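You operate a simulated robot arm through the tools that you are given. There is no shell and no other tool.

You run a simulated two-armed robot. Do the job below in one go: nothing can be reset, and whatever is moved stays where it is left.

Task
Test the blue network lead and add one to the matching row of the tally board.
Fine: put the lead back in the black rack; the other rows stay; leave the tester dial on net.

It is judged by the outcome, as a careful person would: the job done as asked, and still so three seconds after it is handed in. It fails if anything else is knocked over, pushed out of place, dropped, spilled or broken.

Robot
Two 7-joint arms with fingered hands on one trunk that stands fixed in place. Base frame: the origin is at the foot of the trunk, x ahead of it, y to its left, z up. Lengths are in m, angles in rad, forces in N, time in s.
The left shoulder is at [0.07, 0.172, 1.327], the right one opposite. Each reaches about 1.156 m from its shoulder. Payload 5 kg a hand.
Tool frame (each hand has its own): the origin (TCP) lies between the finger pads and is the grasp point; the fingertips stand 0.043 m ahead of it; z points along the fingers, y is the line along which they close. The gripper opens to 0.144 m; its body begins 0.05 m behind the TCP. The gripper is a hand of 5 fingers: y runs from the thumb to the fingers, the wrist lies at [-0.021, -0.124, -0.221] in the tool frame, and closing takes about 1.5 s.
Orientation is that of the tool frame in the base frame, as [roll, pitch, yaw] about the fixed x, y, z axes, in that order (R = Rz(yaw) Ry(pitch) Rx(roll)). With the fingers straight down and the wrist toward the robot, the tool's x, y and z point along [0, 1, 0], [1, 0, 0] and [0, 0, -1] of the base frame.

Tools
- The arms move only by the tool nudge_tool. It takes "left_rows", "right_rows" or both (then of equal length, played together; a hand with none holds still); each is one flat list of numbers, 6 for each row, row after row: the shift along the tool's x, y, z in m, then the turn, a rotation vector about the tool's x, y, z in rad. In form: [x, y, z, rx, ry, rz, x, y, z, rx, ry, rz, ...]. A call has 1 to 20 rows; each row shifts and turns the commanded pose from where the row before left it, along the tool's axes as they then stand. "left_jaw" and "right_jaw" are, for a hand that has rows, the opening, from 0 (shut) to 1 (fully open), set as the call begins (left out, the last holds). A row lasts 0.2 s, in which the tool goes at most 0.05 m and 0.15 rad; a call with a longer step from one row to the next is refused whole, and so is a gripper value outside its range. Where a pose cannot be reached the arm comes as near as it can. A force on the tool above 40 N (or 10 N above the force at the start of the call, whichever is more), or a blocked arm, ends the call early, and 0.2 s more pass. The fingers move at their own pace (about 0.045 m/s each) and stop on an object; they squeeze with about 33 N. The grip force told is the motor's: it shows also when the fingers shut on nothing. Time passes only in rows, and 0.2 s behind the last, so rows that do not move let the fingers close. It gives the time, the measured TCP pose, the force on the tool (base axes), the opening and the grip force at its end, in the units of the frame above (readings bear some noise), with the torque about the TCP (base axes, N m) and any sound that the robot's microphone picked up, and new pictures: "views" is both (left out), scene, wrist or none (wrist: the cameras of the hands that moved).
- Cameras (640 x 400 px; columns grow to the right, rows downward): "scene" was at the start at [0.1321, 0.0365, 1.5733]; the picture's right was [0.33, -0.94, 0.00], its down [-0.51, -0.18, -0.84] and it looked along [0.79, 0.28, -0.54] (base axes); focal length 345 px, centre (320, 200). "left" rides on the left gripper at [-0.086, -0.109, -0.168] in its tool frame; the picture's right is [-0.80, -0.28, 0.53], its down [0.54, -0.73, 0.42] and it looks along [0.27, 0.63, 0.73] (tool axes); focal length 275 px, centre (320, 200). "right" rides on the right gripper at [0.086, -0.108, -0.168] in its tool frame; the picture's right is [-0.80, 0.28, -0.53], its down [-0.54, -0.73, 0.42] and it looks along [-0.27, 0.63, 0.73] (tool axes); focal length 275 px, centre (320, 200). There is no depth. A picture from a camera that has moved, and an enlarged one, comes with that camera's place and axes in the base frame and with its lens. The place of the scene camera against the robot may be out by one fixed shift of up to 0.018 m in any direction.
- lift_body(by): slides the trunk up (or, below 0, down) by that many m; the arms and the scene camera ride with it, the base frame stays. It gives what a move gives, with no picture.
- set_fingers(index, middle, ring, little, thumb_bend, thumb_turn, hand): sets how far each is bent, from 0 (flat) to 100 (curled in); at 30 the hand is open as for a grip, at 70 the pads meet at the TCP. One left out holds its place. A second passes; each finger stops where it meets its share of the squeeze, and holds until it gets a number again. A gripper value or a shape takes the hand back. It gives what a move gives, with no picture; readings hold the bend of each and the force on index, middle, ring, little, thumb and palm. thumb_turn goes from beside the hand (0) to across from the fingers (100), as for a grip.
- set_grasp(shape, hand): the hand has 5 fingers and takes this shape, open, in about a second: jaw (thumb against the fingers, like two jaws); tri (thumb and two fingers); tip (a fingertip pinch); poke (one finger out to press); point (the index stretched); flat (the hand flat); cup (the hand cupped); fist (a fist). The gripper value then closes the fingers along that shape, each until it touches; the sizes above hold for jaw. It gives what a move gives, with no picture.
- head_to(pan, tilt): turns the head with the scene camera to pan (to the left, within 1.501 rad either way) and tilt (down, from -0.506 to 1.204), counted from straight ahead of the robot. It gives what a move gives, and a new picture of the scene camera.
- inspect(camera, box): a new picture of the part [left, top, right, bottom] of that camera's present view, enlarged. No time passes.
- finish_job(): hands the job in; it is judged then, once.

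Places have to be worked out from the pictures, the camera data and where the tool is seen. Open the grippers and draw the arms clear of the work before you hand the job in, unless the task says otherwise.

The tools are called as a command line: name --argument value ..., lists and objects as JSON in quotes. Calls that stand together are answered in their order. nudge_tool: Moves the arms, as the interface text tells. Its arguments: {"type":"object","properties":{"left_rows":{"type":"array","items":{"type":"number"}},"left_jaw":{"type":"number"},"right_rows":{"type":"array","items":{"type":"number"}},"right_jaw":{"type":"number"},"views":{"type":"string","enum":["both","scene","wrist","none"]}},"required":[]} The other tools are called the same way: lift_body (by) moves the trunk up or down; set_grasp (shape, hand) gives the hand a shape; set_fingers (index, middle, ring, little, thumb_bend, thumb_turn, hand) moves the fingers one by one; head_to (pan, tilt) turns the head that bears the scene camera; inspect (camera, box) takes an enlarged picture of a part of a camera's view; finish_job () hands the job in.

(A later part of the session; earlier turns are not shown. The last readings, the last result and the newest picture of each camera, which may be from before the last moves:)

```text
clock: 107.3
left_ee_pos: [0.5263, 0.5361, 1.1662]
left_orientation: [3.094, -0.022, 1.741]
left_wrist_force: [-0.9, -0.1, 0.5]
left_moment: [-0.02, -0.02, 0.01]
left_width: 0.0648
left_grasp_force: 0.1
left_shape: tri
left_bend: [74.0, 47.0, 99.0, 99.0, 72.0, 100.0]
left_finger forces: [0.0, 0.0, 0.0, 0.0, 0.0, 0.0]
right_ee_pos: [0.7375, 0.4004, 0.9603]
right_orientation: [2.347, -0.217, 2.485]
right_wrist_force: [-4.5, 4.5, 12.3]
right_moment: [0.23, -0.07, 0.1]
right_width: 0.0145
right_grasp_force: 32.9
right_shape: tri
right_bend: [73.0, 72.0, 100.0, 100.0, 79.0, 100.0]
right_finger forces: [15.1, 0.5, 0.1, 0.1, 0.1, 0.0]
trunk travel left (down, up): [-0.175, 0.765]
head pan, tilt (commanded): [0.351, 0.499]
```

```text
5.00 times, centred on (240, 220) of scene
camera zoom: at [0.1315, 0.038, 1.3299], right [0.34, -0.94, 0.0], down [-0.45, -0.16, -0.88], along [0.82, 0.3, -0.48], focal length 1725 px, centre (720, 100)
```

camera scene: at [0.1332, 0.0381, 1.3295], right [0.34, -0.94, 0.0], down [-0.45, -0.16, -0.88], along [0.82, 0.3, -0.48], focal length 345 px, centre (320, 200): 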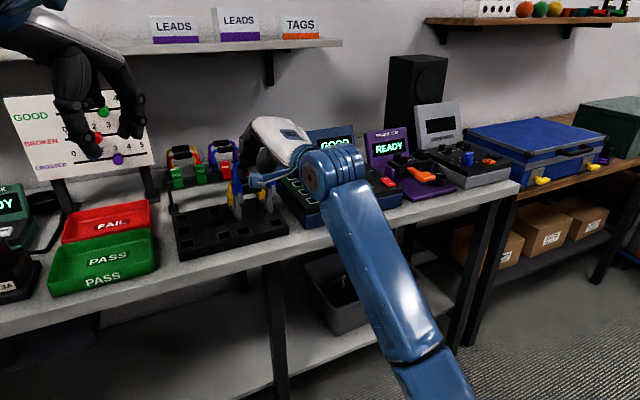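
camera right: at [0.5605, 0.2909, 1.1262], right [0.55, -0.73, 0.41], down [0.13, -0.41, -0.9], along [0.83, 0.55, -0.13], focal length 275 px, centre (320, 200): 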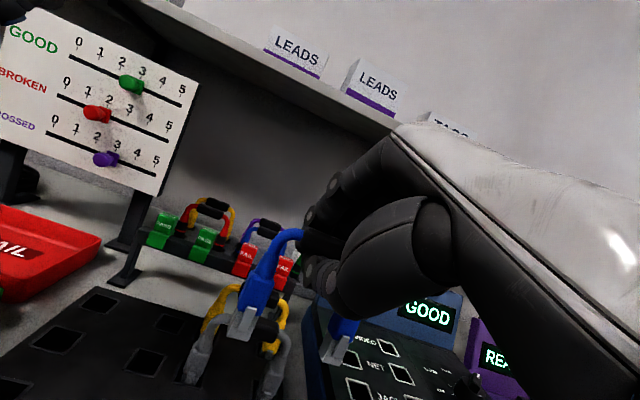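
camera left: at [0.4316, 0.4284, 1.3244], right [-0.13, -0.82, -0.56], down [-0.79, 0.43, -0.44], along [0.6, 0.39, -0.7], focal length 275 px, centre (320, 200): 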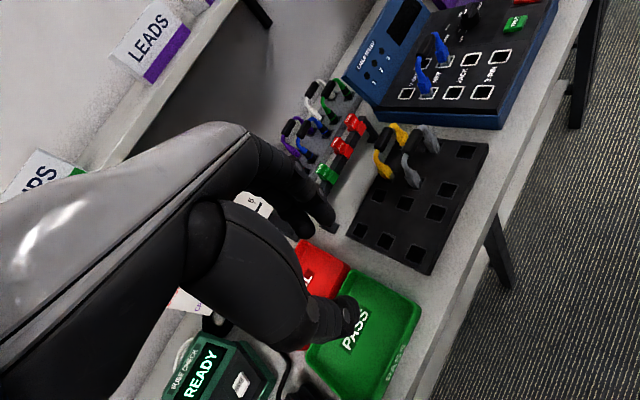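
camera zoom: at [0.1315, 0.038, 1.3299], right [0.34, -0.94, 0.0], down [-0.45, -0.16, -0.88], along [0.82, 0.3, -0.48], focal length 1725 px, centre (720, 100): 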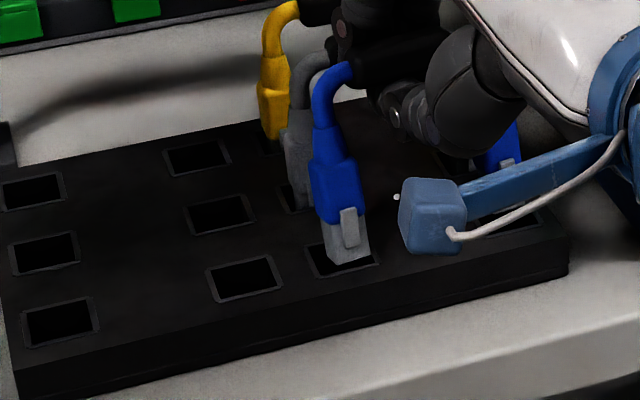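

The plug tips touch the rims: the lead sits about 5 mm too far right and slightly yawed, and the torso limit stops me moving further left. Lowering the trunk relative to the hand should bring the elbow forward off the chest. I lift both hands 0.18 m and then lower the trunk 0.17 m.

nudge_tool --right_rows '[0.0022, 0.0069, -0.0069, 0, 0, 0, 0.0065, 0.0208, -0.0206, 0, 0, 0, 0.0065, 0.0208, -0.0206, 0, 0, 0, 0.0065, 0.0208, -0.0206, 0, 0, 0, 0.0065, 0.0208, -0.0206, 0, 0, 0, 0.0065, 0.0208, -0.0206, 0, 0, 0, 0.0065, 0.0208, -0.0206, 0, 0, 0, 0, 0, 0, 0, 0, 0]' --left_rows '[0, 0, 0, 0, 0, 0, 0, 0, -0.03, 0, 0, 0, 0, 0, -0.03, 0, 0, 0, 0, 0, -0.03, 0, 0, 0, 0, 0, -0.03, 0, 0, 0, 0, 0, -0.03, 0, 0, 0, 0, 0, -0.03, 0, 0, 0, 0, 0, 0, 0, 0, 0]' --views "none"

inspect --camera "right" --box '[180, 180, 400, 400]'

```text
clock: 109.1
left_ee_pos: [0.5229, 0.5317, 1.3443]
left_orientation: [3.099, -0.023, 1.739]
left_wrist_force: [0.0, -0.2, -0.5]
left_moment: [0.01, 0.02, -0.02]
left_width: 0.0647
left_grasp_force: 0.1
left_shape: tri
left_bend: [74.0, 47.0, 99.0, 99.0, 72.0, 100.0]
left_finger forces: [0.0, 0.1, 0.0, 0.0, 0.0, 0.1]
right_ee_pos: [0.7399, 0.3995, 1.1484]
right_orientation: [2.354, -0.222, 2.484]
right_wrist_force: [0.1, 0.0, -1.1]
right_moment: [-0.03, -0.02, 0.02]
right_width: 0.0142
right_grasp_force: 32.7
right_shape: tri
right_bend: [73.0, 72.0, 100.0, 100.0, 79.0, 100.0]
right_finger forces: [12.0, 0.2, 0.0, 0.1, 0.1, 0.0]
trunk travel left (down, up): [-0.175, 0.765]
head pan, tilt (commanded): [0.351, 0.499]
```

```text
1.82 times, centred on (290, 290) of right
camera zoom: at [0.5623, 0.2915, 1.2067], right [0.61, -0.69, 0.39], down [0.15, -0.38, -0.91], along [0.78, 0.61, -0.13], focal length 500 px, centre (374, 36)
```

zoom: 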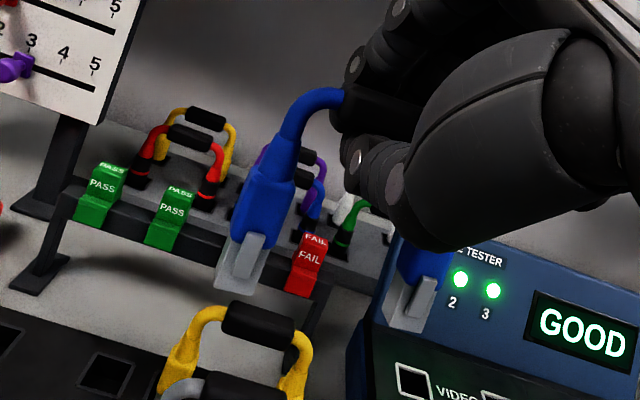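

lift_body --by -0.16

head_to --pan 0.35 --tilt 0.42

inspect --camera "scene" --box '[180, 170, 300, 270]'

inspect --camera "right" --box '[220, 260, 360, 400]'

```text
clock: 111.0
left_ee_pos: [0.5206, 0.5293, 1.1857]
left_orientation: [3.097, -0.023, 1.739]
left_wrist_force: [-1.3, 0.0, 0.5]
left_moment: [0.0, -0.01, -0.05]
left_width: 0.0648
left_grasp_force: 0.0
left_shape: tri
left_bend: [74.0, 47.0, 99.0, 99.0, 72.0, 100.0]
left_finger forces: [0.0, 0.0, 0.1, 0.0, 0.1, 0.1]
right_ee_pos: [0.7397, 0.3998, 0.99]
right_orientation: [2.353, -0.22, 2.482]
right_wrist_force: [-0.5, -0.2, -0.7]
right_moment: [-0.04, 0.03, -0.02]
right_width: 0.0143
right_grasp_force: 33.3
right_shape: tri
right_bend: [73.0, 72.0, 100.0, 100.0, 79.0, 100.0]
right_finger forces: [11.8, 0.2, 0.1, 0.1, 0.0, 0.0]
trunk travel left (down, up): [-0.015, 0.925]
head pan, tilt (commanded): [0.351, 0.499]
```

```text
clock: 111.6
left_ee_pos: [0.5214, 0.5304, 1.1853]
left_orientation: [3.098, -0.023, 1.738]
left_wrist_force: [0.0, -0.6, -0.6]
left_moment: [0.0, 0.02, 0.0]
left_width: 0.0649
left_grasp_force: 0.1
left_shape: tri
left_bend: [74.0, 47.0, 99.0, 99.0, 72.0, 100.0]
left_finger forces: [0.0, 0.1, 0.0, 0.0, 0.0, 0.1]
right_ee_pos: [0.74, 0.4004, 0.9885]
right_orientation: [2.353, -0.22, 2.482]
right_wrist_force: [0.8, -0.1, -0.9]
right_moment: [0.01, -0.03, 0.02]
right_width: 0.0145
right_grasp_force: 33.0
right_shape: tri
right_bend: [73.0, 72.0, 100.0, 100.0, 79.0, 100.0]
right_finger forces: [11.9, 0.2, 0.0, 0.0, 0.1, 0.0]
trunk travel left (down, up): [-0.015, 0.925]
head pan, tilt (commanded): [0.351, 0.421]
camera scene: at [0.1345, 0.0385, 1.1767], right [0.34, -0.94, 0.0], down [-0.38, -0.14, -0.91], along [0.86, 0.31, -0.41], focal length 345 px, centre (320, 200)
```

scene: 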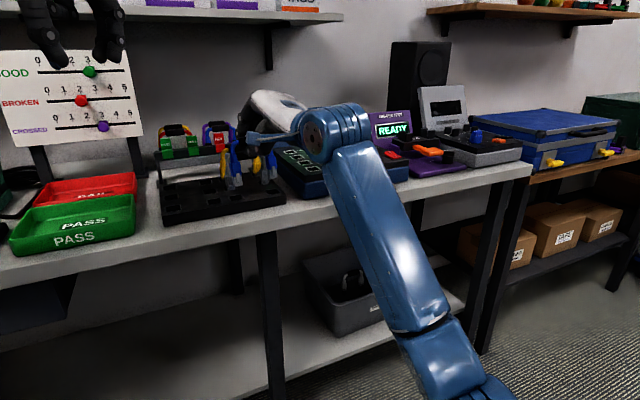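

```text
4.00 times, centred on (240, 220) of scene
camera zoom: at [0.1345, 0.0385, 1.1767], right [0.34, -0.94, 0.0], down [-0.38, -0.14, -0.91], along [0.86, 0.31, -0.41], focal length 1380 px, centre (640, 120)
```

zoom: 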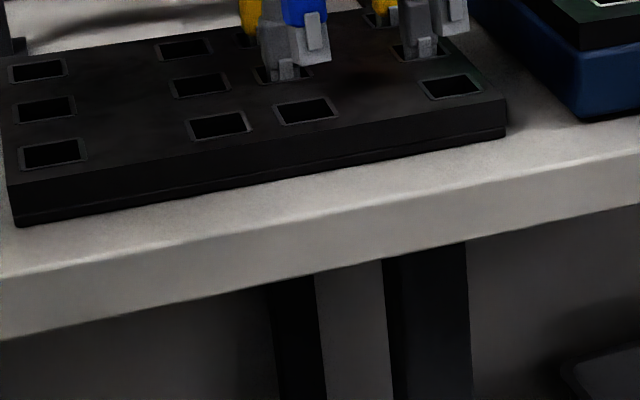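

```text
2.86 times, centred on (290, 330) of right
camera zoom: at [0.5616, 0.2909, 1.047], right [0.61, -0.69, 0.39], down [0.15, -0.38, -0.91], along [0.78, 0.61, -0.13], focal length 786 px, centre (406, -171)
```

zoom: 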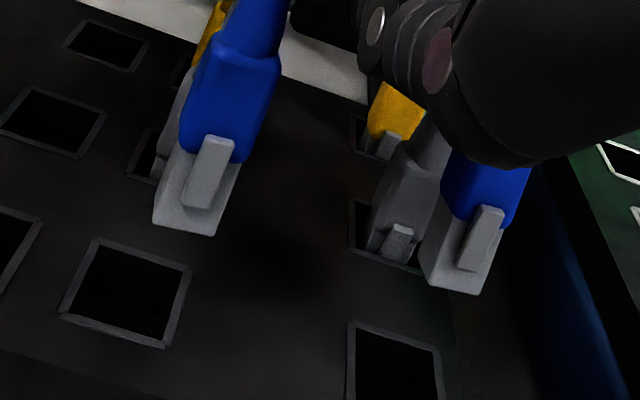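

The lead is still firmly held and the posture now has more room. I measure the needed correction as about 8 mm left, 5 mm forward, -3.5° yaw and +3° re-levelling, apply it in the air, and check.

nudge_tool --right_rows '[0, 0, 0, -0.0191, -0.006, 0.0752, 0.0084, -0.0041, -0.0015, 0, 0, 0, 0, 0, 0, 0, 0, 0]' --views "none"

inspect --camera "right" --box '[220, 260, 360, 400]'

inspect --camera "scene" --box '[200, 140, 300, 230]'

```text
clock: 112.4
left_ee_pos: [0.5218, 0.5299, 1.1851]
left_orientation: [3.096, -0.022, 1.739]
left_wrist_force: [-0.5, 0.0, -0.6]
left_moment: [0.02, -0.02, -0.01]
left_width: 0.0648
left_grasp_force: 0.0
left_shape: tri
left_bend: [74.0, 47.0, 99.0, 99.0, 72.0, 100.0]
left_finger forces: [0.0, 0.1, 0.0, 0.1, 0.0, 0.1]
right_ee_pos: [0.7328, 0.4001, 0.9886]
right_orientation: [2.349, -0.266, 2.42]
right_wrist_force: [0.1, 0.3, -0.9]
right_moment: [-0.02, -0.02, -0.02]
right_width: 0.0143
right_grasp_force: 33.2
right_shape: tri
right_bend: [73.0, 72.0, 100.0, 100.0, 79.0, 100.0]
right_finger forces: [11.9, 0.3, 0.0, 0.0, 0.0, 0.0]
trunk travel left (down, up): [-0.015, 0.925]
head pan, tilt (commanded): [0.351, 0.421]
```

```text
2.86 times, centred on (290, 330) of right
camera zoom: at [0.55, 0.301, 1.0496], right [0.57, -0.74, 0.35], down [0.1, -0.36, -0.93], along [0.81, 0.56, -0.13], focal length 786 px, centre (406, -171)
```

zoom: 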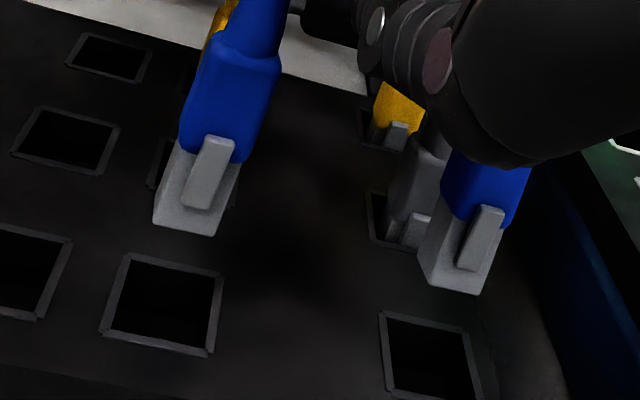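

```text
4.44 times, centred on (250, 185) of scene
camera zoom: at [0.1346, 0.0386, 1.1767], right [0.34, -0.94, 0.0], down [-0.38, -0.14, -0.91], along [0.86, 0.31, -0.41], focal length 1534 px, centre (631, 267)
```

zoom: 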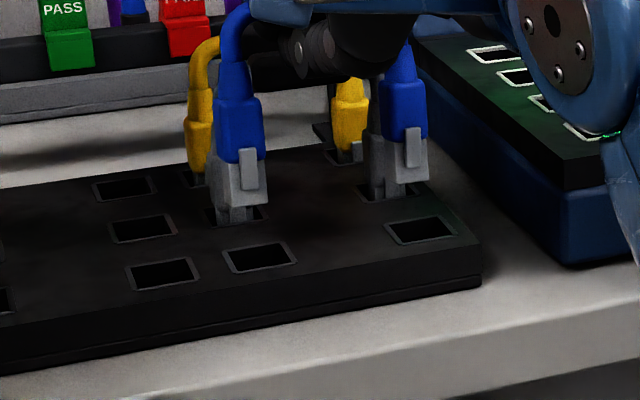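

Now it reaches. The remaining error is about 3 mm right, 1 mm back and 2° yaw. I apply those and lower 0.032 m.

nudge_tool --right_rows '[-0.0029, 0.0011, 0, -0.0079, -0.0206, 0.0203, -0.0026, -0.0069, 0.0068, 0, 0, 0, -0.0026, -0.0069, 0.0068, 0, 0, 0, -0.0016, -0.0041, 0.0041, 0, 0, 0, -0.0016, -0.0041, 0.0041, 0, 0, 0, 0, 0, 0, 0, 0, 0]' --views "none"

inspect --camera "right" --box '[220, 260, 360, 400]'

inspect --camera "scene" --box '[200, 140, 300, 230]'

```text
clock: 113.8
left_ee_pos: [0.521, 0.5299, 1.1855]
left_orientation: [3.095, -0.024, 1.739]
left_wrist_force: [0.1, 0.9, -0.1]
left_moment: [0.02, -0.03, 0.05]
left_width: 0.0649
left_grasp_force: 0.0
left_shape: tri
left_bend: [74.0, 47.0, 99.0, 99.0, 72.0, 100.0]
left_finger forces: [0.0, 0.0, 0.1, 0.0, 0.0, 0.1]
right_ee_pos: [0.7392, 0.3948, 0.9616]
right_orientation: [2.342, -0.256, 2.388]
right_wrist_force: [-1.0, 1.7, 4.3]
right_moment: [0.05, -0.1, 0.08]
right_width: 0.0142
right_grasp_force: 32.5
right_shape: tri
right_bend: [73.0, 72.0, 100.0, 100.0, 79.0, 100.0]
right_finger forces: [12.6, 0.3, 0.1, 0.0, 0.0, 0.0]
trunk travel left (down, up): [-0.015, 0.925]
head pan, tilt (commanded): [0.351, 0.421]
```

```text
2.86 times, centred on (290, 330) of right
camera zoom: at [0.5516, 0.3019, 1.0211], right [0.54, -0.76, 0.36], down [0.09, -0.37, -0.93], along [0.84, 0.53, -0.13], focal length 786 px, centre (406, -171)
```

zoom: 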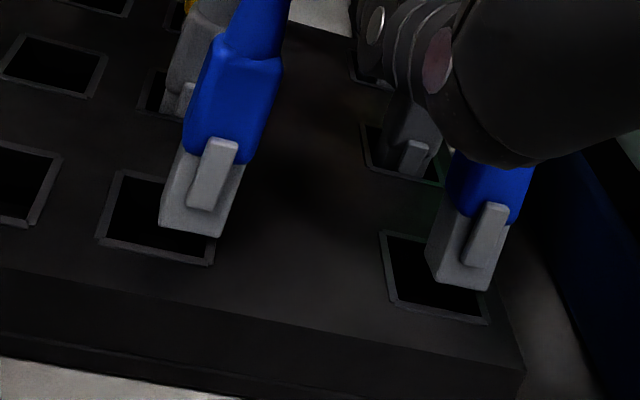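

```text
4.44 times, centred on (250, 185) of scene
camera zoom: at [0.134, 0.0385, 1.1769], right [0.34, -0.94, 0.0], down [-0.38, -0.14, -0.91], along [0.86, 0.31, -0.41], focal length 1534 px, centre (631, 267)
```

zoom: 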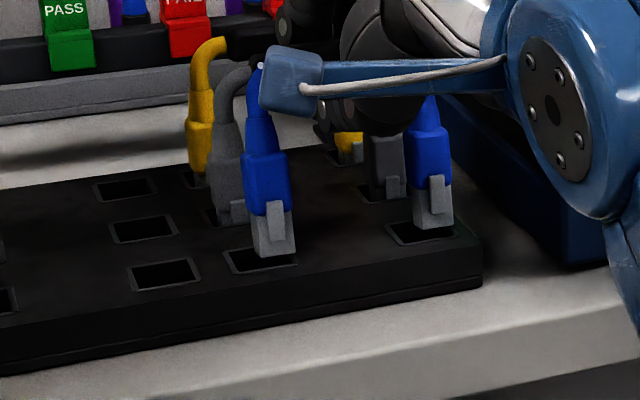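

Lowering the yaw ran into the torso again and pushed the lead about 7 mm right. I back up 6 mm, restore the yaw (+0.045), and move left again.

nudge_tool --right_rows '[0.0015, 0.0042, -0.004, 0, 0, 0, 0, 0, 0, 0.0114, 0.0312, -0.0303, 0.0046, -0.0006, 0.0011, 0, 0, 0, 0, 0, 0, 0, 0, 0]' --views "none"

inspect --camera "right" --box '[220, 260, 360, 400]'

inspect --camera "scene" --box '[200, 140, 300, 230]'

```text
clock: 114.8
left_ee_pos: [0.522, 0.5313, 1.1851]
left_orientation: [3.098, -0.022, 1.739]
left_wrist_force: [-0.9, 0.4, 0.1]
left_moment: [-0.03, 0.02, 0.0]
left_width: 0.0648
left_grasp_force: 0.0
left_shape: tri
left_bend: [74.0, 47.0, 99.0, 99.0, 72.0, 100.0]
left_finger forces: [0.0, 0.1, 0.1, 0.1, 0.0, 0.0]
right_ee_pos: [0.7361, 0.3984, 0.9573]
right_orientation: [2.355, -0.264, 2.428]
right_wrist_force: [0.5, -0.5, -0.5]
right_moment: [0.05, 0.0, -0.01]
right_width: 0.0135
right_grasp_force: 33.2
right_shape: tri
right_bend: [73.0, 72.0, 100.0, 100.0, 79.0, 100.0]
right_finger forces: [0.0, 0.0, 0.0, 0.0, 0.4, 0.1]
trunk travel left (down, up): [-0.015, 0.925]
head pan, tilt (commanded): [0.351, 0.421]
```

```text
2.86 times, centred on (290, 330) of right
camera zoom: at [0.5541, 0.2978, 1.02], right [0.58, -0.74, 0.35], down [0.1, -0.36, -0.93], along [0.81, 0.57, -0.14], focal length 786 px, centre (406, -171)
```

zoom: 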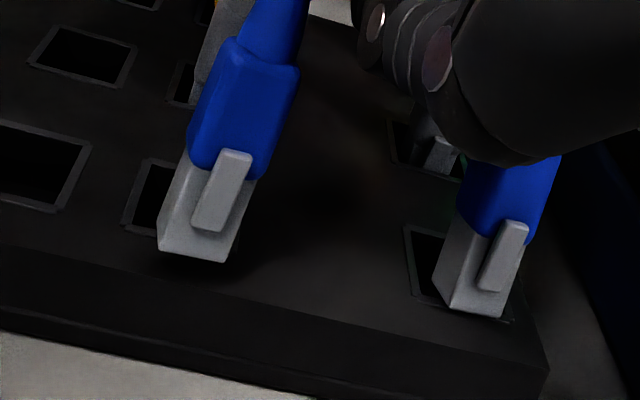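

```text
4.44 times, centred on (250, 185) of scene
camera zoom: at [0.1346, 0.0386, 1.1767], right [0.34, -0.94, 0.0], down [-0.38, -0.14, -0.91], along [0.86, 0.31, -0.41], focal length 1534 px, centre (631, 267)
```

zoom: 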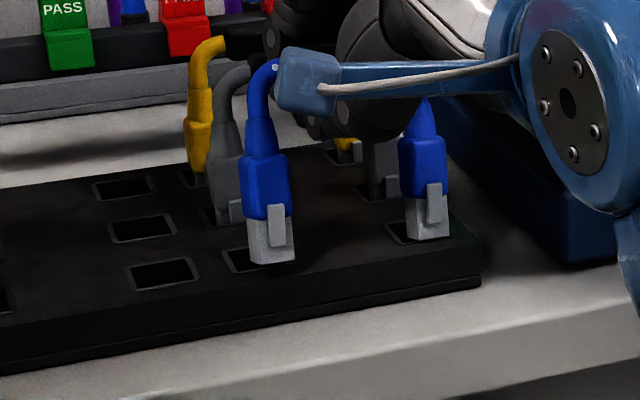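

The finger forces dropped to zero, so the lead may have shifted in the grip. I look at the whole hand and lead before doing anything else.

inspect --camera "right" --box '[200, 180, 420, 400]'

inspect --camera "scene" --box '[200, 110, 330, 220]'

inspect --camera "left" --box '[320, 60, 640, 300]'

```text
1.82 times, centred on (310, 290) of right
camera zoom: at [0.5541, 0.2978, 1.02], right [0.58, -0.74, 0.35], down [0.1, -0.36, -0.93], along [0.81, 0.57, -0.14], focal length 500 px, centre (338, 36)
```

zoom: 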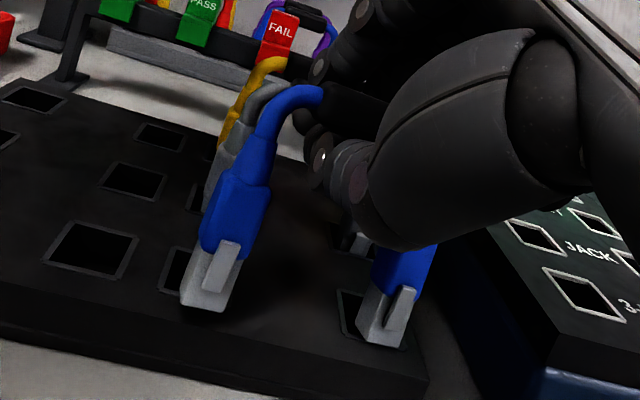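

```text
3.64 times, centred on (265, 165) of scene
camera zoom: at [0.1346, 0.0386, 1.1767], right [0.34, -0.94, 0.0], down [-0.38, -0.14, -0.91], along [0.86, 0.31, -0.41], focal length 1255 px, centre (520, 327)
```

zoom: 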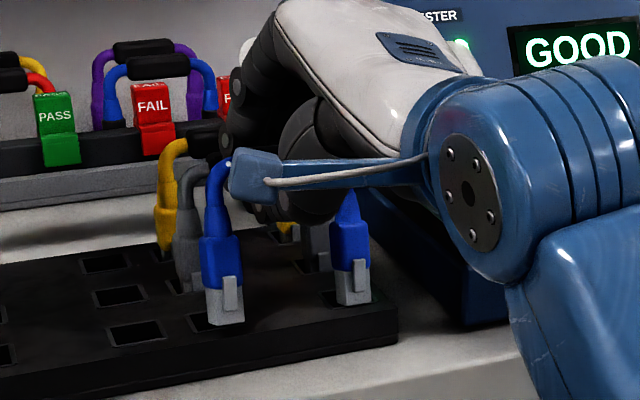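

```text
1.67 times, centred on (480, 180) of left
camera zoom: at [0.4241, 0.422, 1.3451], right [-0.12, -0.82, -0.56], down [-0.79, 0.43, -0.44], along [0.6, 0.39, -0.7], focal length 459 px, centre (53, 233)
```

zoom: 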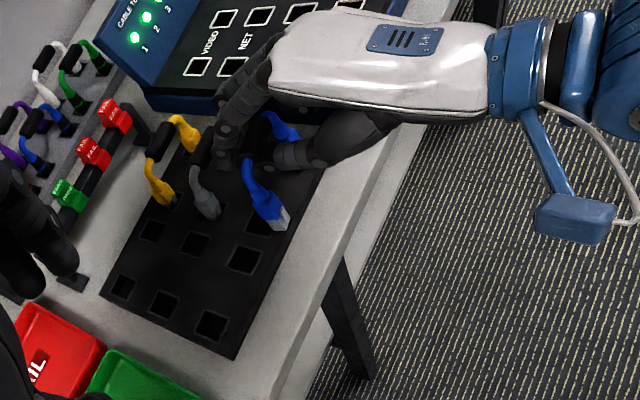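

inspect --camera "left" --box '[400, 110, 500, 210]'

```text
4.00 times, centred on (450, 160) of left
camera zoom: at [0.4241, 0.422, 1.3451], right [-0.12, -0.82, -0.56], down [-0.79, 0.43, -0.44], along [0.6, 0.39, -0.7], focal length 1101 px, centre (-200, 360)
```

zoom: 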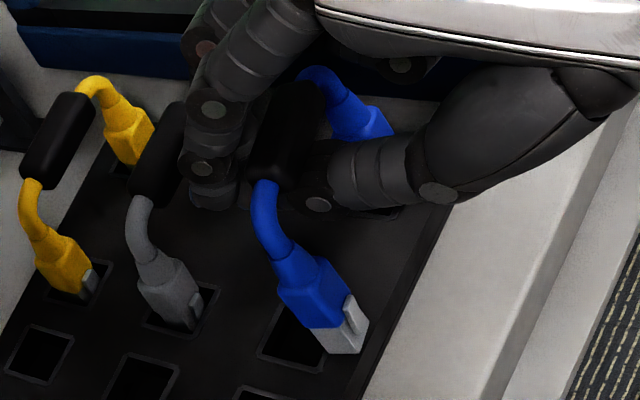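

The left-wrist view from above shows it clearly: the lead is still held, but it has swung about its handle so that the plug ends are about 14° (2 cm) too far forward. I raise it clear and increase the hand tilt by 14° to bring the plugs vertical again.

nudge_tool --right_rows '[0.0046, 0.012, -0.0119, 0, 0, 0, 0.0046, 0.012, -0.0119, 0, 0, 0, 0, 0, 0, -0.1158, 0.0161, -0.0282, 0, 0, 0, -0.1158, 0.0161, -0.0282, 0, 0, 0, 0, 0, 0]' --views "none"

inspect --camera "left" --box '[390, 90, 510, 210]'

inspect --camera "right" --box '[200, 200, 400, 400]'

inspect --camera "scene" --box '[200, 130, 310, 220]'

```text
clock: 116.0
left_ee_pos: [0.5228, 0.5307, 1.1845]
left_orientation: [3.096, -0.023, 1.739]
left_wrist_force: [-0.4, 0.0, -1.2]
left_moment: [-0.01, 0.0, -0.03]
left_width: 0.0648
left_grasp_force: 0.0
left_shape: tri
left_bend: [74.0, 47.0, 99.0, 99.0, 72.0, 100.0]
left_finger forces: [0.0, 0.0, 0.0, 0.0, 0.0, 0.0]
right_ee_pos: [0.7374, 0.3949, 1.0044]
right_orientation: [2.097, -0.229, 2.489]
right_wrist_force: [0.6, -0.2, -1.5]
right_moment: [0.0, -0.02, 0.05]
right_width: 0.0139
right_grasp_force: 33.0
right_shape: tri
right_bend: [73.0, 72.0, 100.0, 100.0, 79.0, 100.0]
right_finger forces: [0.0, 0.1, 0.0, 0.0, 0.2, 0.0]
trunk travel left (down, up): [-0.015, 0.925]
head pan, tilt (commanded): [0.351, 0.421]
```

```text
3.33 times, centred on (450, 150) of left
camera zoom: at [0.4238, 0.422, 1.3453], right [-0.12, -0.82, -0.56], down [-0.79, 0.43, -0.44], along [0.6, 0.39, -0.7], focal length 918 px, centre (-113, 367)
```

zoom: 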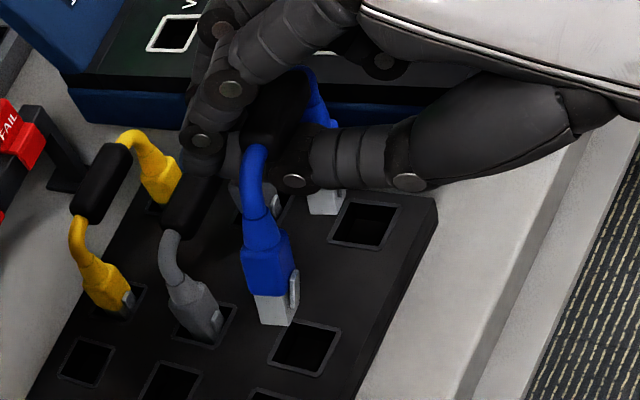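

```text
2.00 times, centred on (300, 300) of right
camera zoom: at [0.5487, 0.2891, 1.0121], right [0.52, -0.8, 0.32], down [0.27, -0.2, -0.94], along [0.81, 0.57, 0.11], focal length 551 px, centre (360, 0)
```

zoom: 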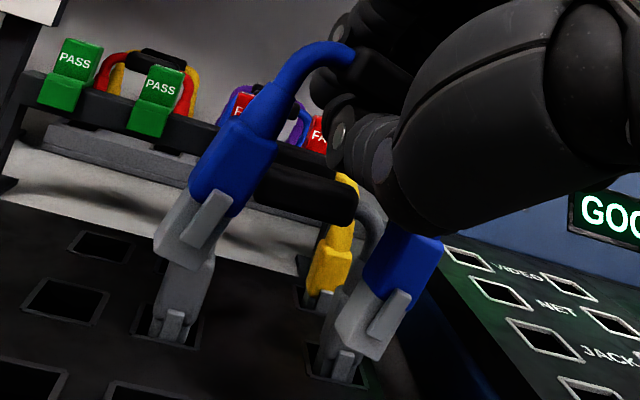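

```text
4.44 times, centred on (255, 175) of scene
camera zoom: at [0.1345, 0.0385, 1.1768], right [0.34, -0.94, 0.0], down [-0.38, -0.14, -0.91], along [0.86, 0.31, -0.41], focal length 1534 px, centre (609, 311)
```

zoom: 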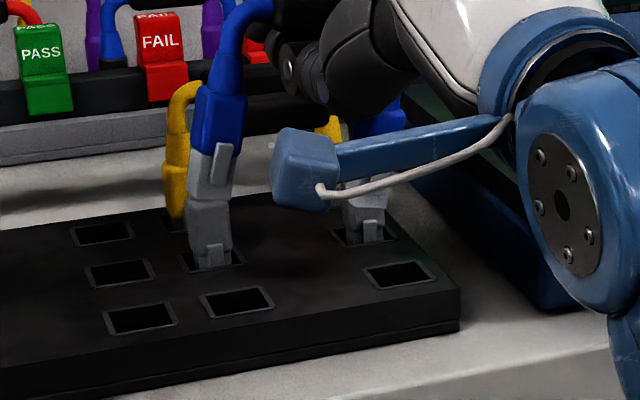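

The lead is still in the grip but turned again when it came off the rims: the plugs now lean left about 14° and back about 7°. I correct by rotating the hand the opposite way and re-check from three cameras.

nudge_tool --right_rows '[0, 0, 0, 0.0792, -0.075, -0.0924, 0, 0, 0, 0.0792, -0.075, -0.0924, 0, 0, 0, 0, 0, 0]' --views "none"

inspect --camera "left" --box '[390, 90, 510, 210]'

inspect --camera "right" --box '[200, 200, 400, 400]'

inspect --camera "scene" --box '[200, 130, 310, 220]'

```text
clock: 116.8
left_ee_pos: [0.5225, 0.5302, 1.1847]
left_orientation: [3.097, -0.022, 1.738]
left_wrist_force: [-0.2, -0.4, -0.9]
left_moment: [-0.01, -0.01, -0.02]
left_width: 0.0649
left_grasp_force: 0.1
left_shape: tri
left_bend: [74.0, 47.0, 99.0, 99.0, 72.0, 100.0]
left_finger forces: [0.0, 0.0, 0.0, 0.1, 0.0, 0.1]
right_ee_pos: [0.7295, 0.4047, 0.9982]
right_orientation: [2.263, -0.006, 2.484]
right_wrist_force: [-0.4, 0.1, -0.7]
right_moment: [0.02, -0.02, -0.01]
right_width: 0.0137
right_grasp_force: 32.4
right_shape: tri
right_bend: [73.0, 72.0, 100.0, 100.0, 79.0, 100.0]
right_finger forces: [0.0, 0.0, 0.0, 0.0, 0.4, 0.1]
trunk travel left (down, up): [-0.015, 0.925]
head pan, tilt (commanded): [0.351, 0.421]
```

```text
3.33 times, centred on (450, 150) of left
camera zoom: at [0.4239, 0.4221, 1.3452], right [-0.12, -0.82, -0.56], down [-0.79, 0.43, -0.44], along [0.6, 0.39, -0.7], focal length 918 px, centre (-113, 367)
```

zoom: 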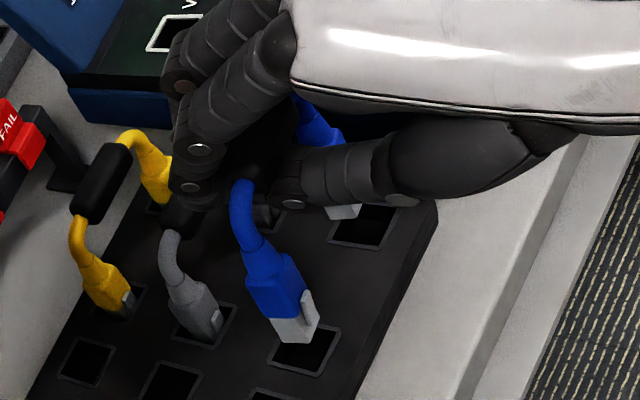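

```text
2.00 times, centred on (300, 300) of right
camera zoom: at [0.541, 0.3001, 1.021], right [0.49, -0.67, 0.55], down [0.34, -0.44, -0.83], along [0.8, 0.6, 0.01], focal length 551 px, centre (360, 0)
```

zoom: 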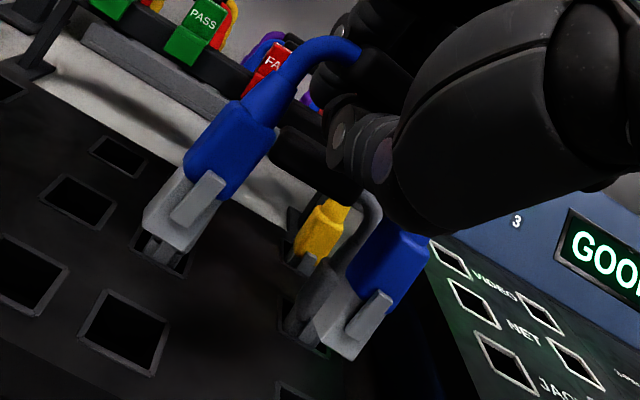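

```text
4.44 times, centred on (255, 175) of scene
camera zoom: at [0.1345, 0.0387, 1.1767], right [0.34, -0.94, 0.0], down [-0.38, -0.14, -0.91], along [0.86, 0.31, -0.41], focal length 1534 px, centre (609, 311)
```

zoom: 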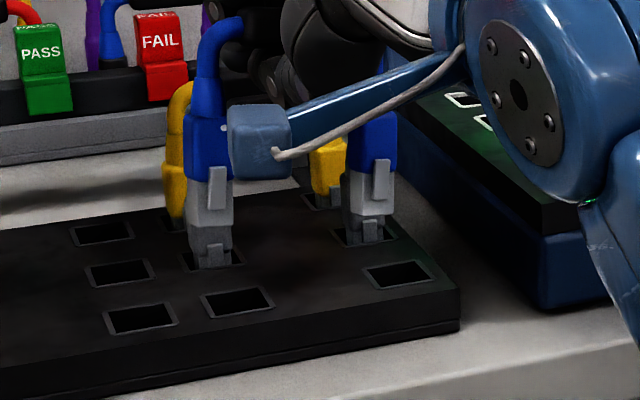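

The lead is upright again (within about 1–3°) at roughly the right azimuth. I shift about 5 mm right and lower 25 mm so the plug tips are just above the rack surface, where the comparison is unambiguous.

nudge_tool --right_rows '[-0.0049, -0.0004, -0.0005, 0, 0, 0, -0.0001, -0.0096, 0.008, 0, 0, 0, -0.0001, -0.0077, 0.0064, 0, 0, 0, 0, 0, 0, 0, 0, 0]' --views "none"

inspect --camera "left" --box '[400, 100, 500, 200]'

inspect --camera "right" --box '[220, 240, 380, 400]'

inspect --camera "scene" --box '[200, 140, 300, 220]'

```text
clock: 117.8
left_ee_pos: [0.5219, 0.5307, 1.1847]
left_orientation: [3.096, -0.023, 1.739]
left_wrist_force: [-1.0, 0.9, -0.8]
left_moment: [0.01, 0.0, 0.02]
left_width: 0.0647
left_grasp_force: 0.1
left_shape: tri
left_bend: [74.0, 47.0, 99.0, 99.0, 72.0, 100.0]
left_finger forces: [0.0, 0.0, 0.0, 0.0, 0.1, 0.0]
right_ee_pos: [0.7328, 0.3995, 0.9756]
right_orientation: [2.262, -0.007, 2.485]
right_wrist_force: [-0.2, 0.2, -1.2]
right_moment: [0.01, 0.02, -0.03]
right_width: 0.0137
right_grasp_force: 33.3
right_shape: tri
right_bend: [73.0, 72.0, 100.0, 100.0, 79.0, 100.0]
right_finger forces: [0.0, 0.0, 0.0, 0.0, 0.4, 0.0]
trunk travel left (down, up): [-0.015, 0.925]
head pan, tilt (commanded): [0.351, 0.421]
```

```text
4.00 times, centred on (450, 150) of left
camera zoom: at [0.4238, 0.422, 1.3453], right [-0.12, -0.82, -0.56], down [-0.79, 0.43, -0.44], along [0.6, 0.39, -0.7], focal length 1101 px, centre (-200, 400)
```

zoom: 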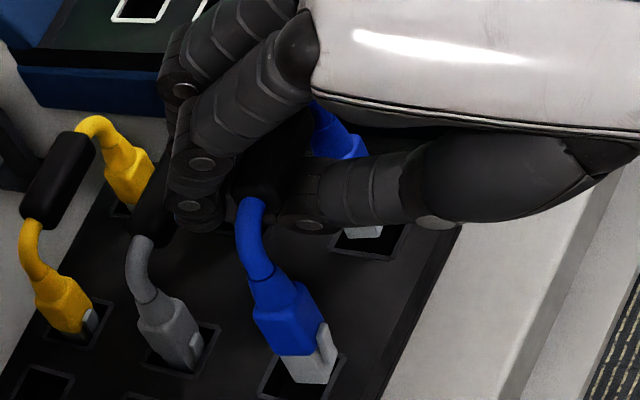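

```text
2.50 times, centred on (300, 320) of right
camera zoom: at [0.5449, 0.2961, 0.9983], right [0.49, -0.67, 0.55], down [0.34, -0.44, -0.83], along [0.8, 0.6, 0.01], focal length 688 px, centre (370, -100)
```

zoom: 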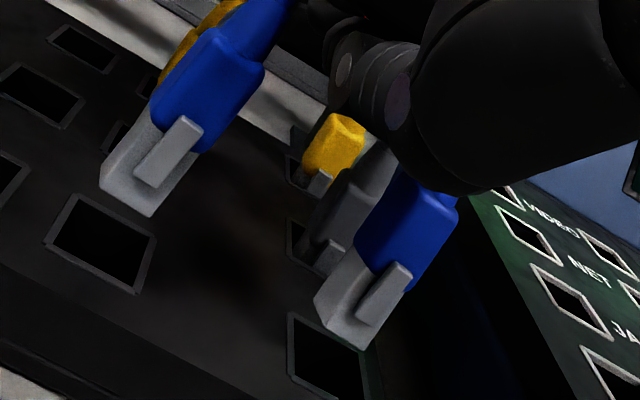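

```text
5.00 times, centred on (250, 180) of scene
camera zoom: at [0.1344, 0.0385, 1.1768], right [0.34, -0.94, 0.0], down [-0.38, -0.14, -0.91], along [0.86, 0.31, -0.41], focal length 1725 px, centre (670, 300)
```

zoom: 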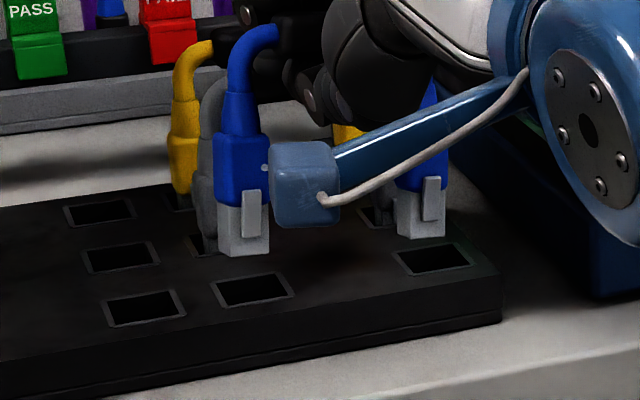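

All three views agree within a few mm: I need about 3 mm right and 2 mm back, and the right end is slightly low. I apply that and lower 14 mm, watching the force.

nudge_tool --right_rows '[-0.0032, 0.001, 0.0012, 0.0032, -0.0157, -0.0189, 0, -0.0054, 0.0045, 0, 0, 0, 0, -0.0054, 0.0045, 0, 0, 0, 0, 0, 0, 0, 0, 0]' --views "none"

inspect --camera "left" --box '[400, 120, 500, 220]'

inspect --camera "right" --box '[220, 240, 380, 400]'

inspect --camera "scene" --box '[200, 140, 300, 220]'

```text
clock: 118.8
left_ee_pos: [0.5223, 0.5299, 1.1844]
left_orientation: [3.096, -0.024, 1.741]
left_wrist_force: [0.1, 0.6, 0.8]
left_moment: [0.02, -0.03, -0.01]
left_width: 0.0644
left_grasp_force: 0.1
left_shape: tri
left_bend: [74.0, 47.0, 99.0, 99.0, 72.0, 100.0]
left_finger forces: [0.0, 0.0, 0.0, 0.0, 0.1, 0.0]
right_ee_pos: [0.7378, 0.3995, 0.9622]
right_orientation: [2.265, 0.018, 2.485]
right_wrist_force: [0.5, -0.3, 0.3]
right_moment: [0.03, 0.02, -0.02]
right_width: 0.0138
right_grasp_force: 32.9
right_shape: tri
right_bend: [73.0, 72.0, 100.0, 100.0, 79.0, 100.0]
right_finger forces: [0.0, 0.1, 0.0, 0.1, 0.1, 0.0]
trunk travel left (down, up): [-0.015, 0.925]
head pan, tilt (commanded): [0.351, 0.421]
```

```text
4.00 times, centred on (450, 170) of left
camera zoom: at [0.4238, 0.422, 1.3453], right [-0.12, -0.82, -0.56], down [-0.79, 0.43, -0.44], along [0.6, 0.39, -0.7], focal length 1101 px, centre (-200, 320)
```

zoom: 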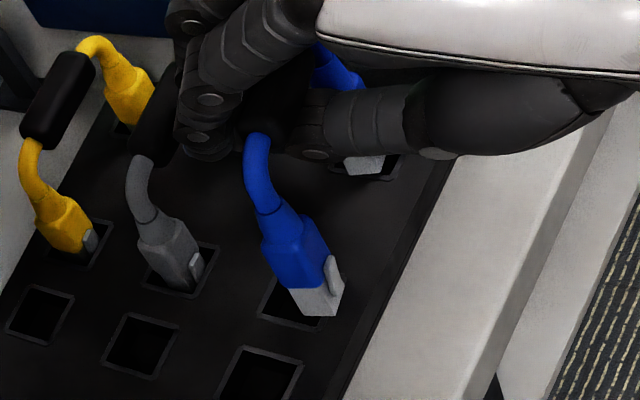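

```text
2.50 times, centred on (300, 320) of right
camera zoom: at [0.5486, 0.2958, 0.9836], right [0.48, -0.66, 0.57], down [0.36, -0.45, -0.82], along [0.8, 0.6, 0.02], focal length 688 px, centre (370, -100)
```

zoom: 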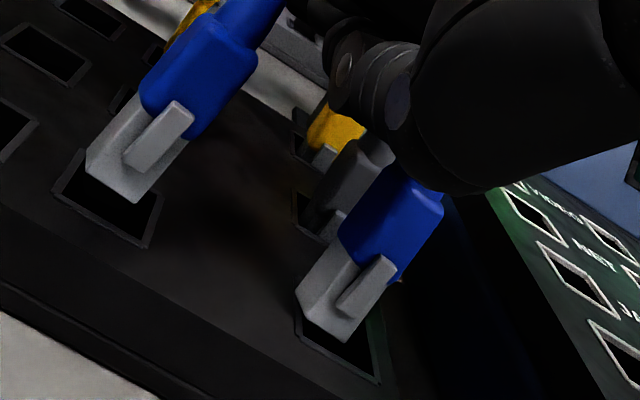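

```text
5.00 times, centred on (250, 180) of scene
camera zoom: at [0.1345, 0.0385, 1.1768], right [0.34, -0.94, 0.0], down [-0.38, -0.14, -0.91], along [0.86, 0.31, -0.41], focal length 1725 px, centre (670, 300)
```

zoom: 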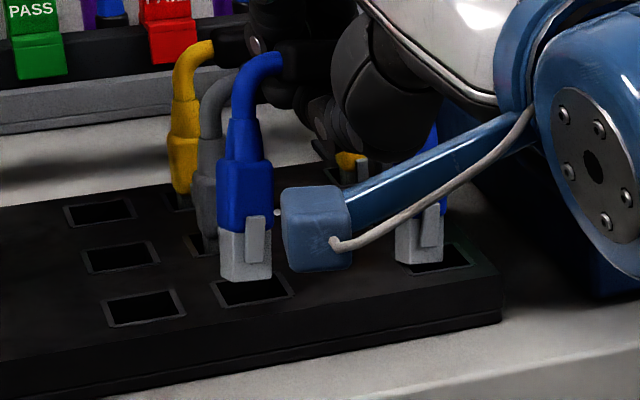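

Nearly there: the left plug sits well within its slot, but the right plug is against its slot's left edge. I shift 3.5 mm right and lower 8 mm.

nudge_tool --right_rows '[-0.0034, -0.0003, -0.0004, 0, 0, 0, 0, -0.0031, 0.0026, 0, 0, 0, 0, -0.0031, 0.0026, 0, 0, 0, 0, 0, 0, 0, 0, 0]' --views "none"

inspect --camera "left" --box '[420, 140, 490, 210]'

inspect --camera "right" --box '[220, 240, 380, 400]'

inspect --camera "scene" --box '[210, 160, 290, 220]'

```text
clock: 119.8
left_ee_pos: [0.5218, 0.5303, 1.185]
left_orientation: [3.095, -0.023, 1.738]
left_wrist_force: [-0.5, 0.2, -0.4]
left_moment: [-0.01, 0.0, -0.02]
left_width: 0.0651
left_grasp_force: 0.1
left_shape: tri
left_bend: [74.0, 47.0, 99.0, 99.0, 72.0, 100.0]
left_finger forces: [0.1, 0.0, 0.0, 0.0, 0.1, 0.0]
right_ee_pos: [0.7393, 0.397, 0.9534]
right_orientation: [2.265, 0.016, 2.488]
right_wrist_force: [-0.3, -0.6, 0.2]
right_moment: [0.0, -0.02, -0.01]
right_width: 0.0137
right_grasp_force: 33.0
right_shape: tri
right_bend: [73.0, 72.0, 100.0, 100.0, 79.0, 100.0]
right_finger forces: [0.1, 0.0, 0.0, 0.0, 0.0, 0.0]
trunk travel left (down, up): [-0.015, 0.925]
head pan, tilt (commanded): [0.351, 0.421]
```

```text
5.71 times, centred on (455, 175) of left
camera zoom: at [0.4238, 0.4219, 1.3453], right [-0.12, -0.82, -0.56], down [-0.79, 0.43, -0.44], along [0.6, 0.39, -0.7], focal length 1573 px, centre (-451, 343)
```

zoom: 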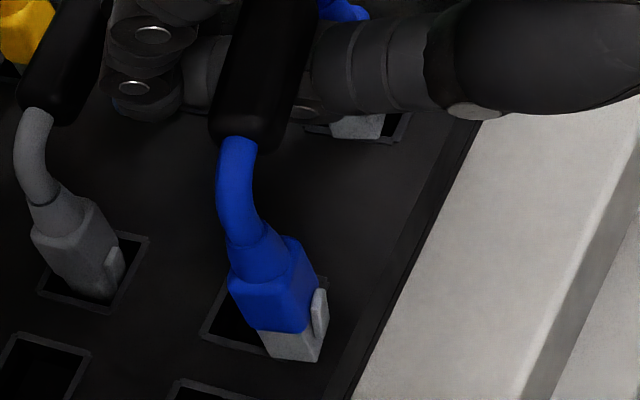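

```text
2.50 times, centred on (300, 320) of right
camera zoom: at [0.551, 0.2926, 0.9749], right [0.48, -0.66, 0.57], down [0.36, -0.45, -0.82], along [0.8, 0.6, 0.02], focal length 688 px, centre (370, -100)
```

zoom: 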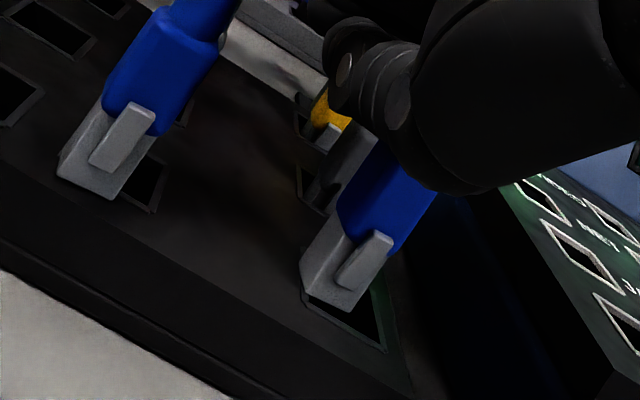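

```text
6.67 times, centred on (250, 190) of scene
camera zoom: at [0.1344, 0.0385, 1.1768], right [0.34, -0.94, 0.0], down [-0.38, -0.14, -0.91], along [0.86, 0.31, -0.41], focal length 2300 px, centre (787, 267)
```

zoom: 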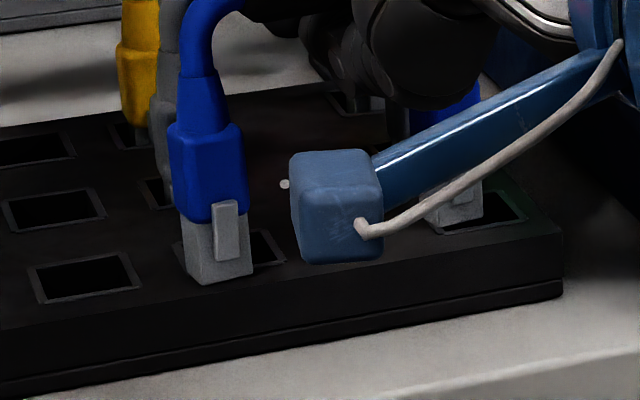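

The zero finger forces and the easy swinging show that the handle has slid inside the closed finger loop, so the lead is hanging there rather than being pinched. It is caged but free to turn. I raise 12 mm so it hangs free again and re-measure.

nudge_tool --right_rows '[0, 0.0046, -0.0038, 0, 0, 0, 0, 0.0046, -0.0038, 0, 0, 0, 0, 0, 0, 0, 0, 0]' --views "none"

inspect --camera "left" --box '[410, 110, 500, 200]'

inspect --camera "right" --box '[220, 180, 400, 380]'

inspect --camera "scene" --box '[205, 130, 295, 220]'

```text
clock: 120.6
left_ee_pos: [0.5215, 0.531, 1.1839]
left_orientation: [3.096, -0.021, 1.739]
left_wrist_force: [0.2, 0.8, 0.3]
left_moment: [0.02, 0.0, -0.03]
left_width: 0.0649
left_grasp_force: 0.0
left_shape: tri
left_bend: [74.0, 47.0, 99.0, 99.0, 72.0, 100.0]
left_finger forces: [0.1, 0.1, 0.1, 0.0, 0.0, 0.0]
right_ee_pos: [0.7398, 0.3984, 0.9661]
right_orientation: [2.263, 0.017, 2.485]
right_wrist_force: [0.0, 0.4, -0.1]
right_moment: [0.01, -0.01, -0.01]
right_width: 0.0137
right_grasp_force: 33.0
right_shape: tri
right_bend: [73.0, 72.0, 100.0, 100.0, 79.0, 100.0]
right_finger forces: [0.1, 0.0, 0.1, 0.0, 0.4, 0.0]
trunk travel left (down, up): [-0.015, 0.925]
head pan, tilt (commanded): [0.351, 0.421]
```

```text
4.44 times, centred on (455, 155) of left
camera zoom: at [0.4239, 0.4219, 1.3453], right [-0.12, -0.82, -0.56], down [-0.79, 0.43, -0.44], along [0.6, 0.39, -0.7], focal length 1224 px, centre (-280, 400)
```

zoom: 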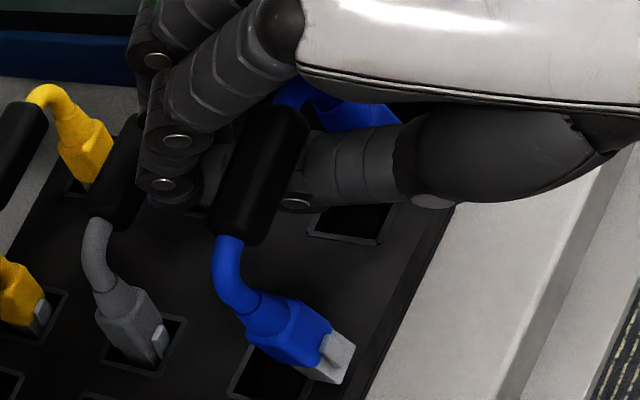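

```text
2.00 times, centred on (310, 280) of right
camera zoom: at [0.5506, 0.2933, 0.9875], right [0.48, -0.66, 0.57], down [0.36, -0.45, -0.82], along [0.8, 0.6, 0.02], focal length 551 px, centre (340, 40)
```

zoom: 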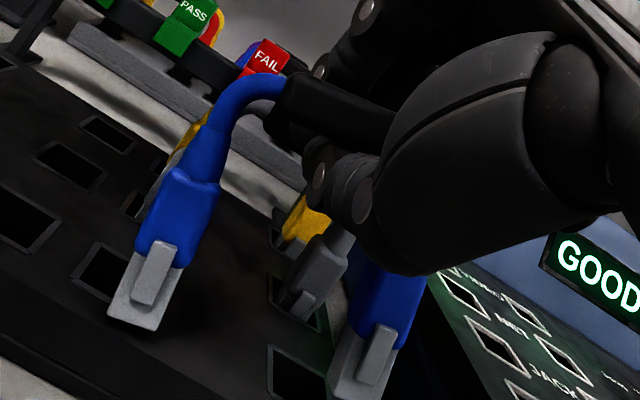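

```text
4.44 times, centred on (250, 175) of scene
camera zoom: at [0.1345, 0.0385, 1.1767], right [0.34, -0.94, 0.0], down [-0.38, -0.14, -0.91], along [0.86, 0.31, -0.41], focal length 1534 px, centre (631, 311)
```

zoom: 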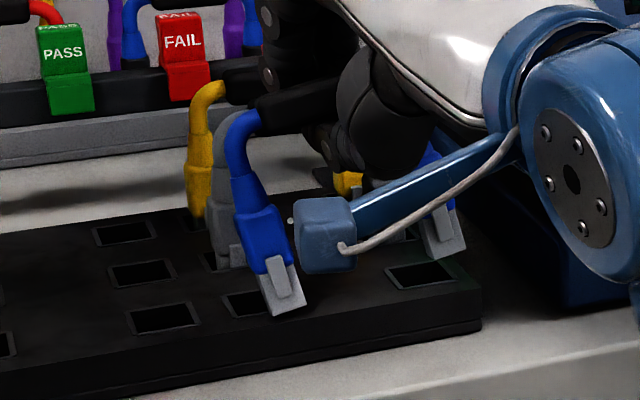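

The handle is lying in the V of the closed fingers, just on the palm side of the pads. If I open the fingers only slightly (less than the handle's thickness at the tips) it should settle back between the pads, and I can pinch it again. I raise 25 mm first, then open to about 0.0165 m.

nudge_tool --right_rows '[0, 0.0096, -0.008, 0, 0, 0, 0, 0.0096, -0.008, 0, 0, 0, 0, 0, 0, 0, 0, 0]' --views "none"

nudge_tool --right_rows '[0, 0, 0, 0, 0, 0, 0, 0, 0, 0, 0, 0, 0, 0, 0, 0, 0, 0]' --right_jaw 0.105 --views "none"

inspect --camera "left" --box '[410, 90, 500, 200]'

inspect --camera "right" --box '[220, 180, 400, 380]'

```text
clock: 121.4
left_ee_pos: [0.5221, 0.5301, 1.1856]
left_orientation: [3.095, -0.023, 1.741]
left_wrist_force: [0.8, 0.3, -0.1]
left_moment: [-0.01, -0.01, -0.01]
left_width: 0.0646
left_grasp_force: 0.1
left_shape: tri
left_bend: [74.0, 47.0, 99.0, 99.0, 72.0, 100.0]
left_finger forces: [0.0, 0.1, 0.0, 0.1, 0.1, 0.0]
right_ee_pos: [0.739, 0.3985, 0.9914]
right_orientation: [2.265, 0.016, 2.487]
right_wrist_force: [0.4, 0.2, -0.7]
right_moment: [0.04, 0.01, 0.0]
right_width: 0.0137
right_grasp_force: 32.7
right_shape: tri
right_bend: [73.0, 72.0, 100.0, 100.0, 79.0, 100.0]
right_finger forces: [0.0, 0.0, 0.0, 0.1, 0.5, 0.1]
trunk travel left (down, up): [-0.015, 0.925]
head pan, tilt (commanded): [0.351, 0.421]
```

```text
clock: 122.2
left_ee_pos: [0.5231, 0.5307, 1.185]
left_orientation: [3.097, -0.022, 1.739]
left_wrist_force: [0.0, 0.5, 0.0]
left_moment: [-0.02, -0.04, 0.02]
left_width: 0.0649
left_grasp_force: 0.0
left_shape: tri
left_bend: [74.0, 47.0, 99.0, 99.0, 72.0, 100.0]
left_finger forces: [0.0, 0.1, 0.0, 0.0, 0.1, 0.0]
right_ee_pos: [0.7384, 0.3977, 0.9905]
right_orientation: [2.264, 0.017, 2.487]
right_wrist_force: [0.1, -0.2, -0.8]
right_moment: [0.03, -0.04, -0.04]
right_width: 0.015
right_grasp_force: 0.2
right_shape: tri
right_bend: [72.0, 64.0, 99.0, 99.0, 73.0, 100.0]
right_finger forces: [0.0, 0.0, 0.1, 0.1, 0.5, 0.0]
trunk travel left (down, up): [-0.015, 0.925]
head pan, tilt (commanded): [0.351, 0.421]
```

```text
3.64 times, centred on (455, 145) of left
camera zoom: at [0.4239, 0.422, 1.3453], right [-0.12, -0.82, -0.56], down [-0.79, 0.43, -0.44], along [0.6, 0.39, -0.7], focal length 1001 px, centre (-171, 400)
```

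zoom: 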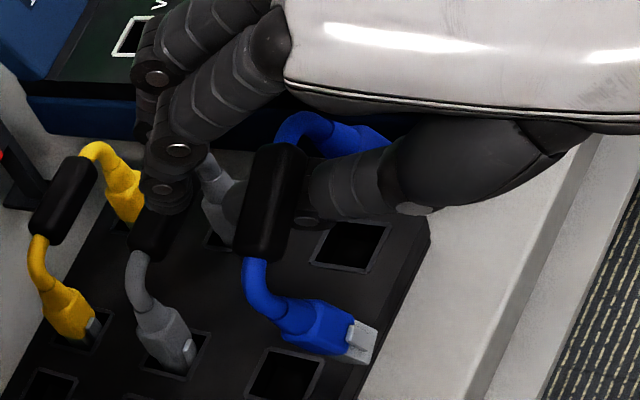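

```text
2.00 times, centred on (310, 280) of right
camera zoom: at [0.55, 0.2933, 1.0116], right [0.48, -0.66, 0.57], down [0.36, -0.45, -0.82], along [0.8, 0.6, 0.02], focal length 551 px, centre (340, 40)
```

zoom: 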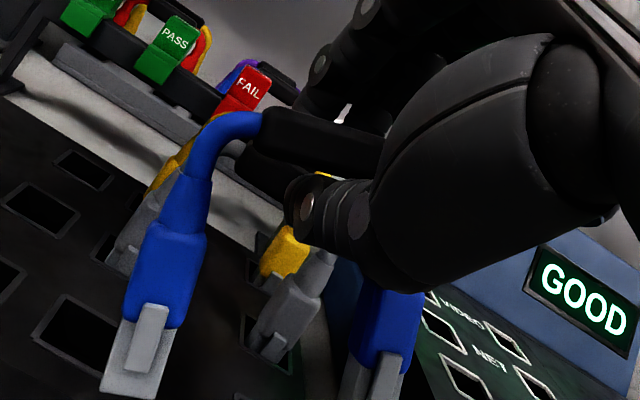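

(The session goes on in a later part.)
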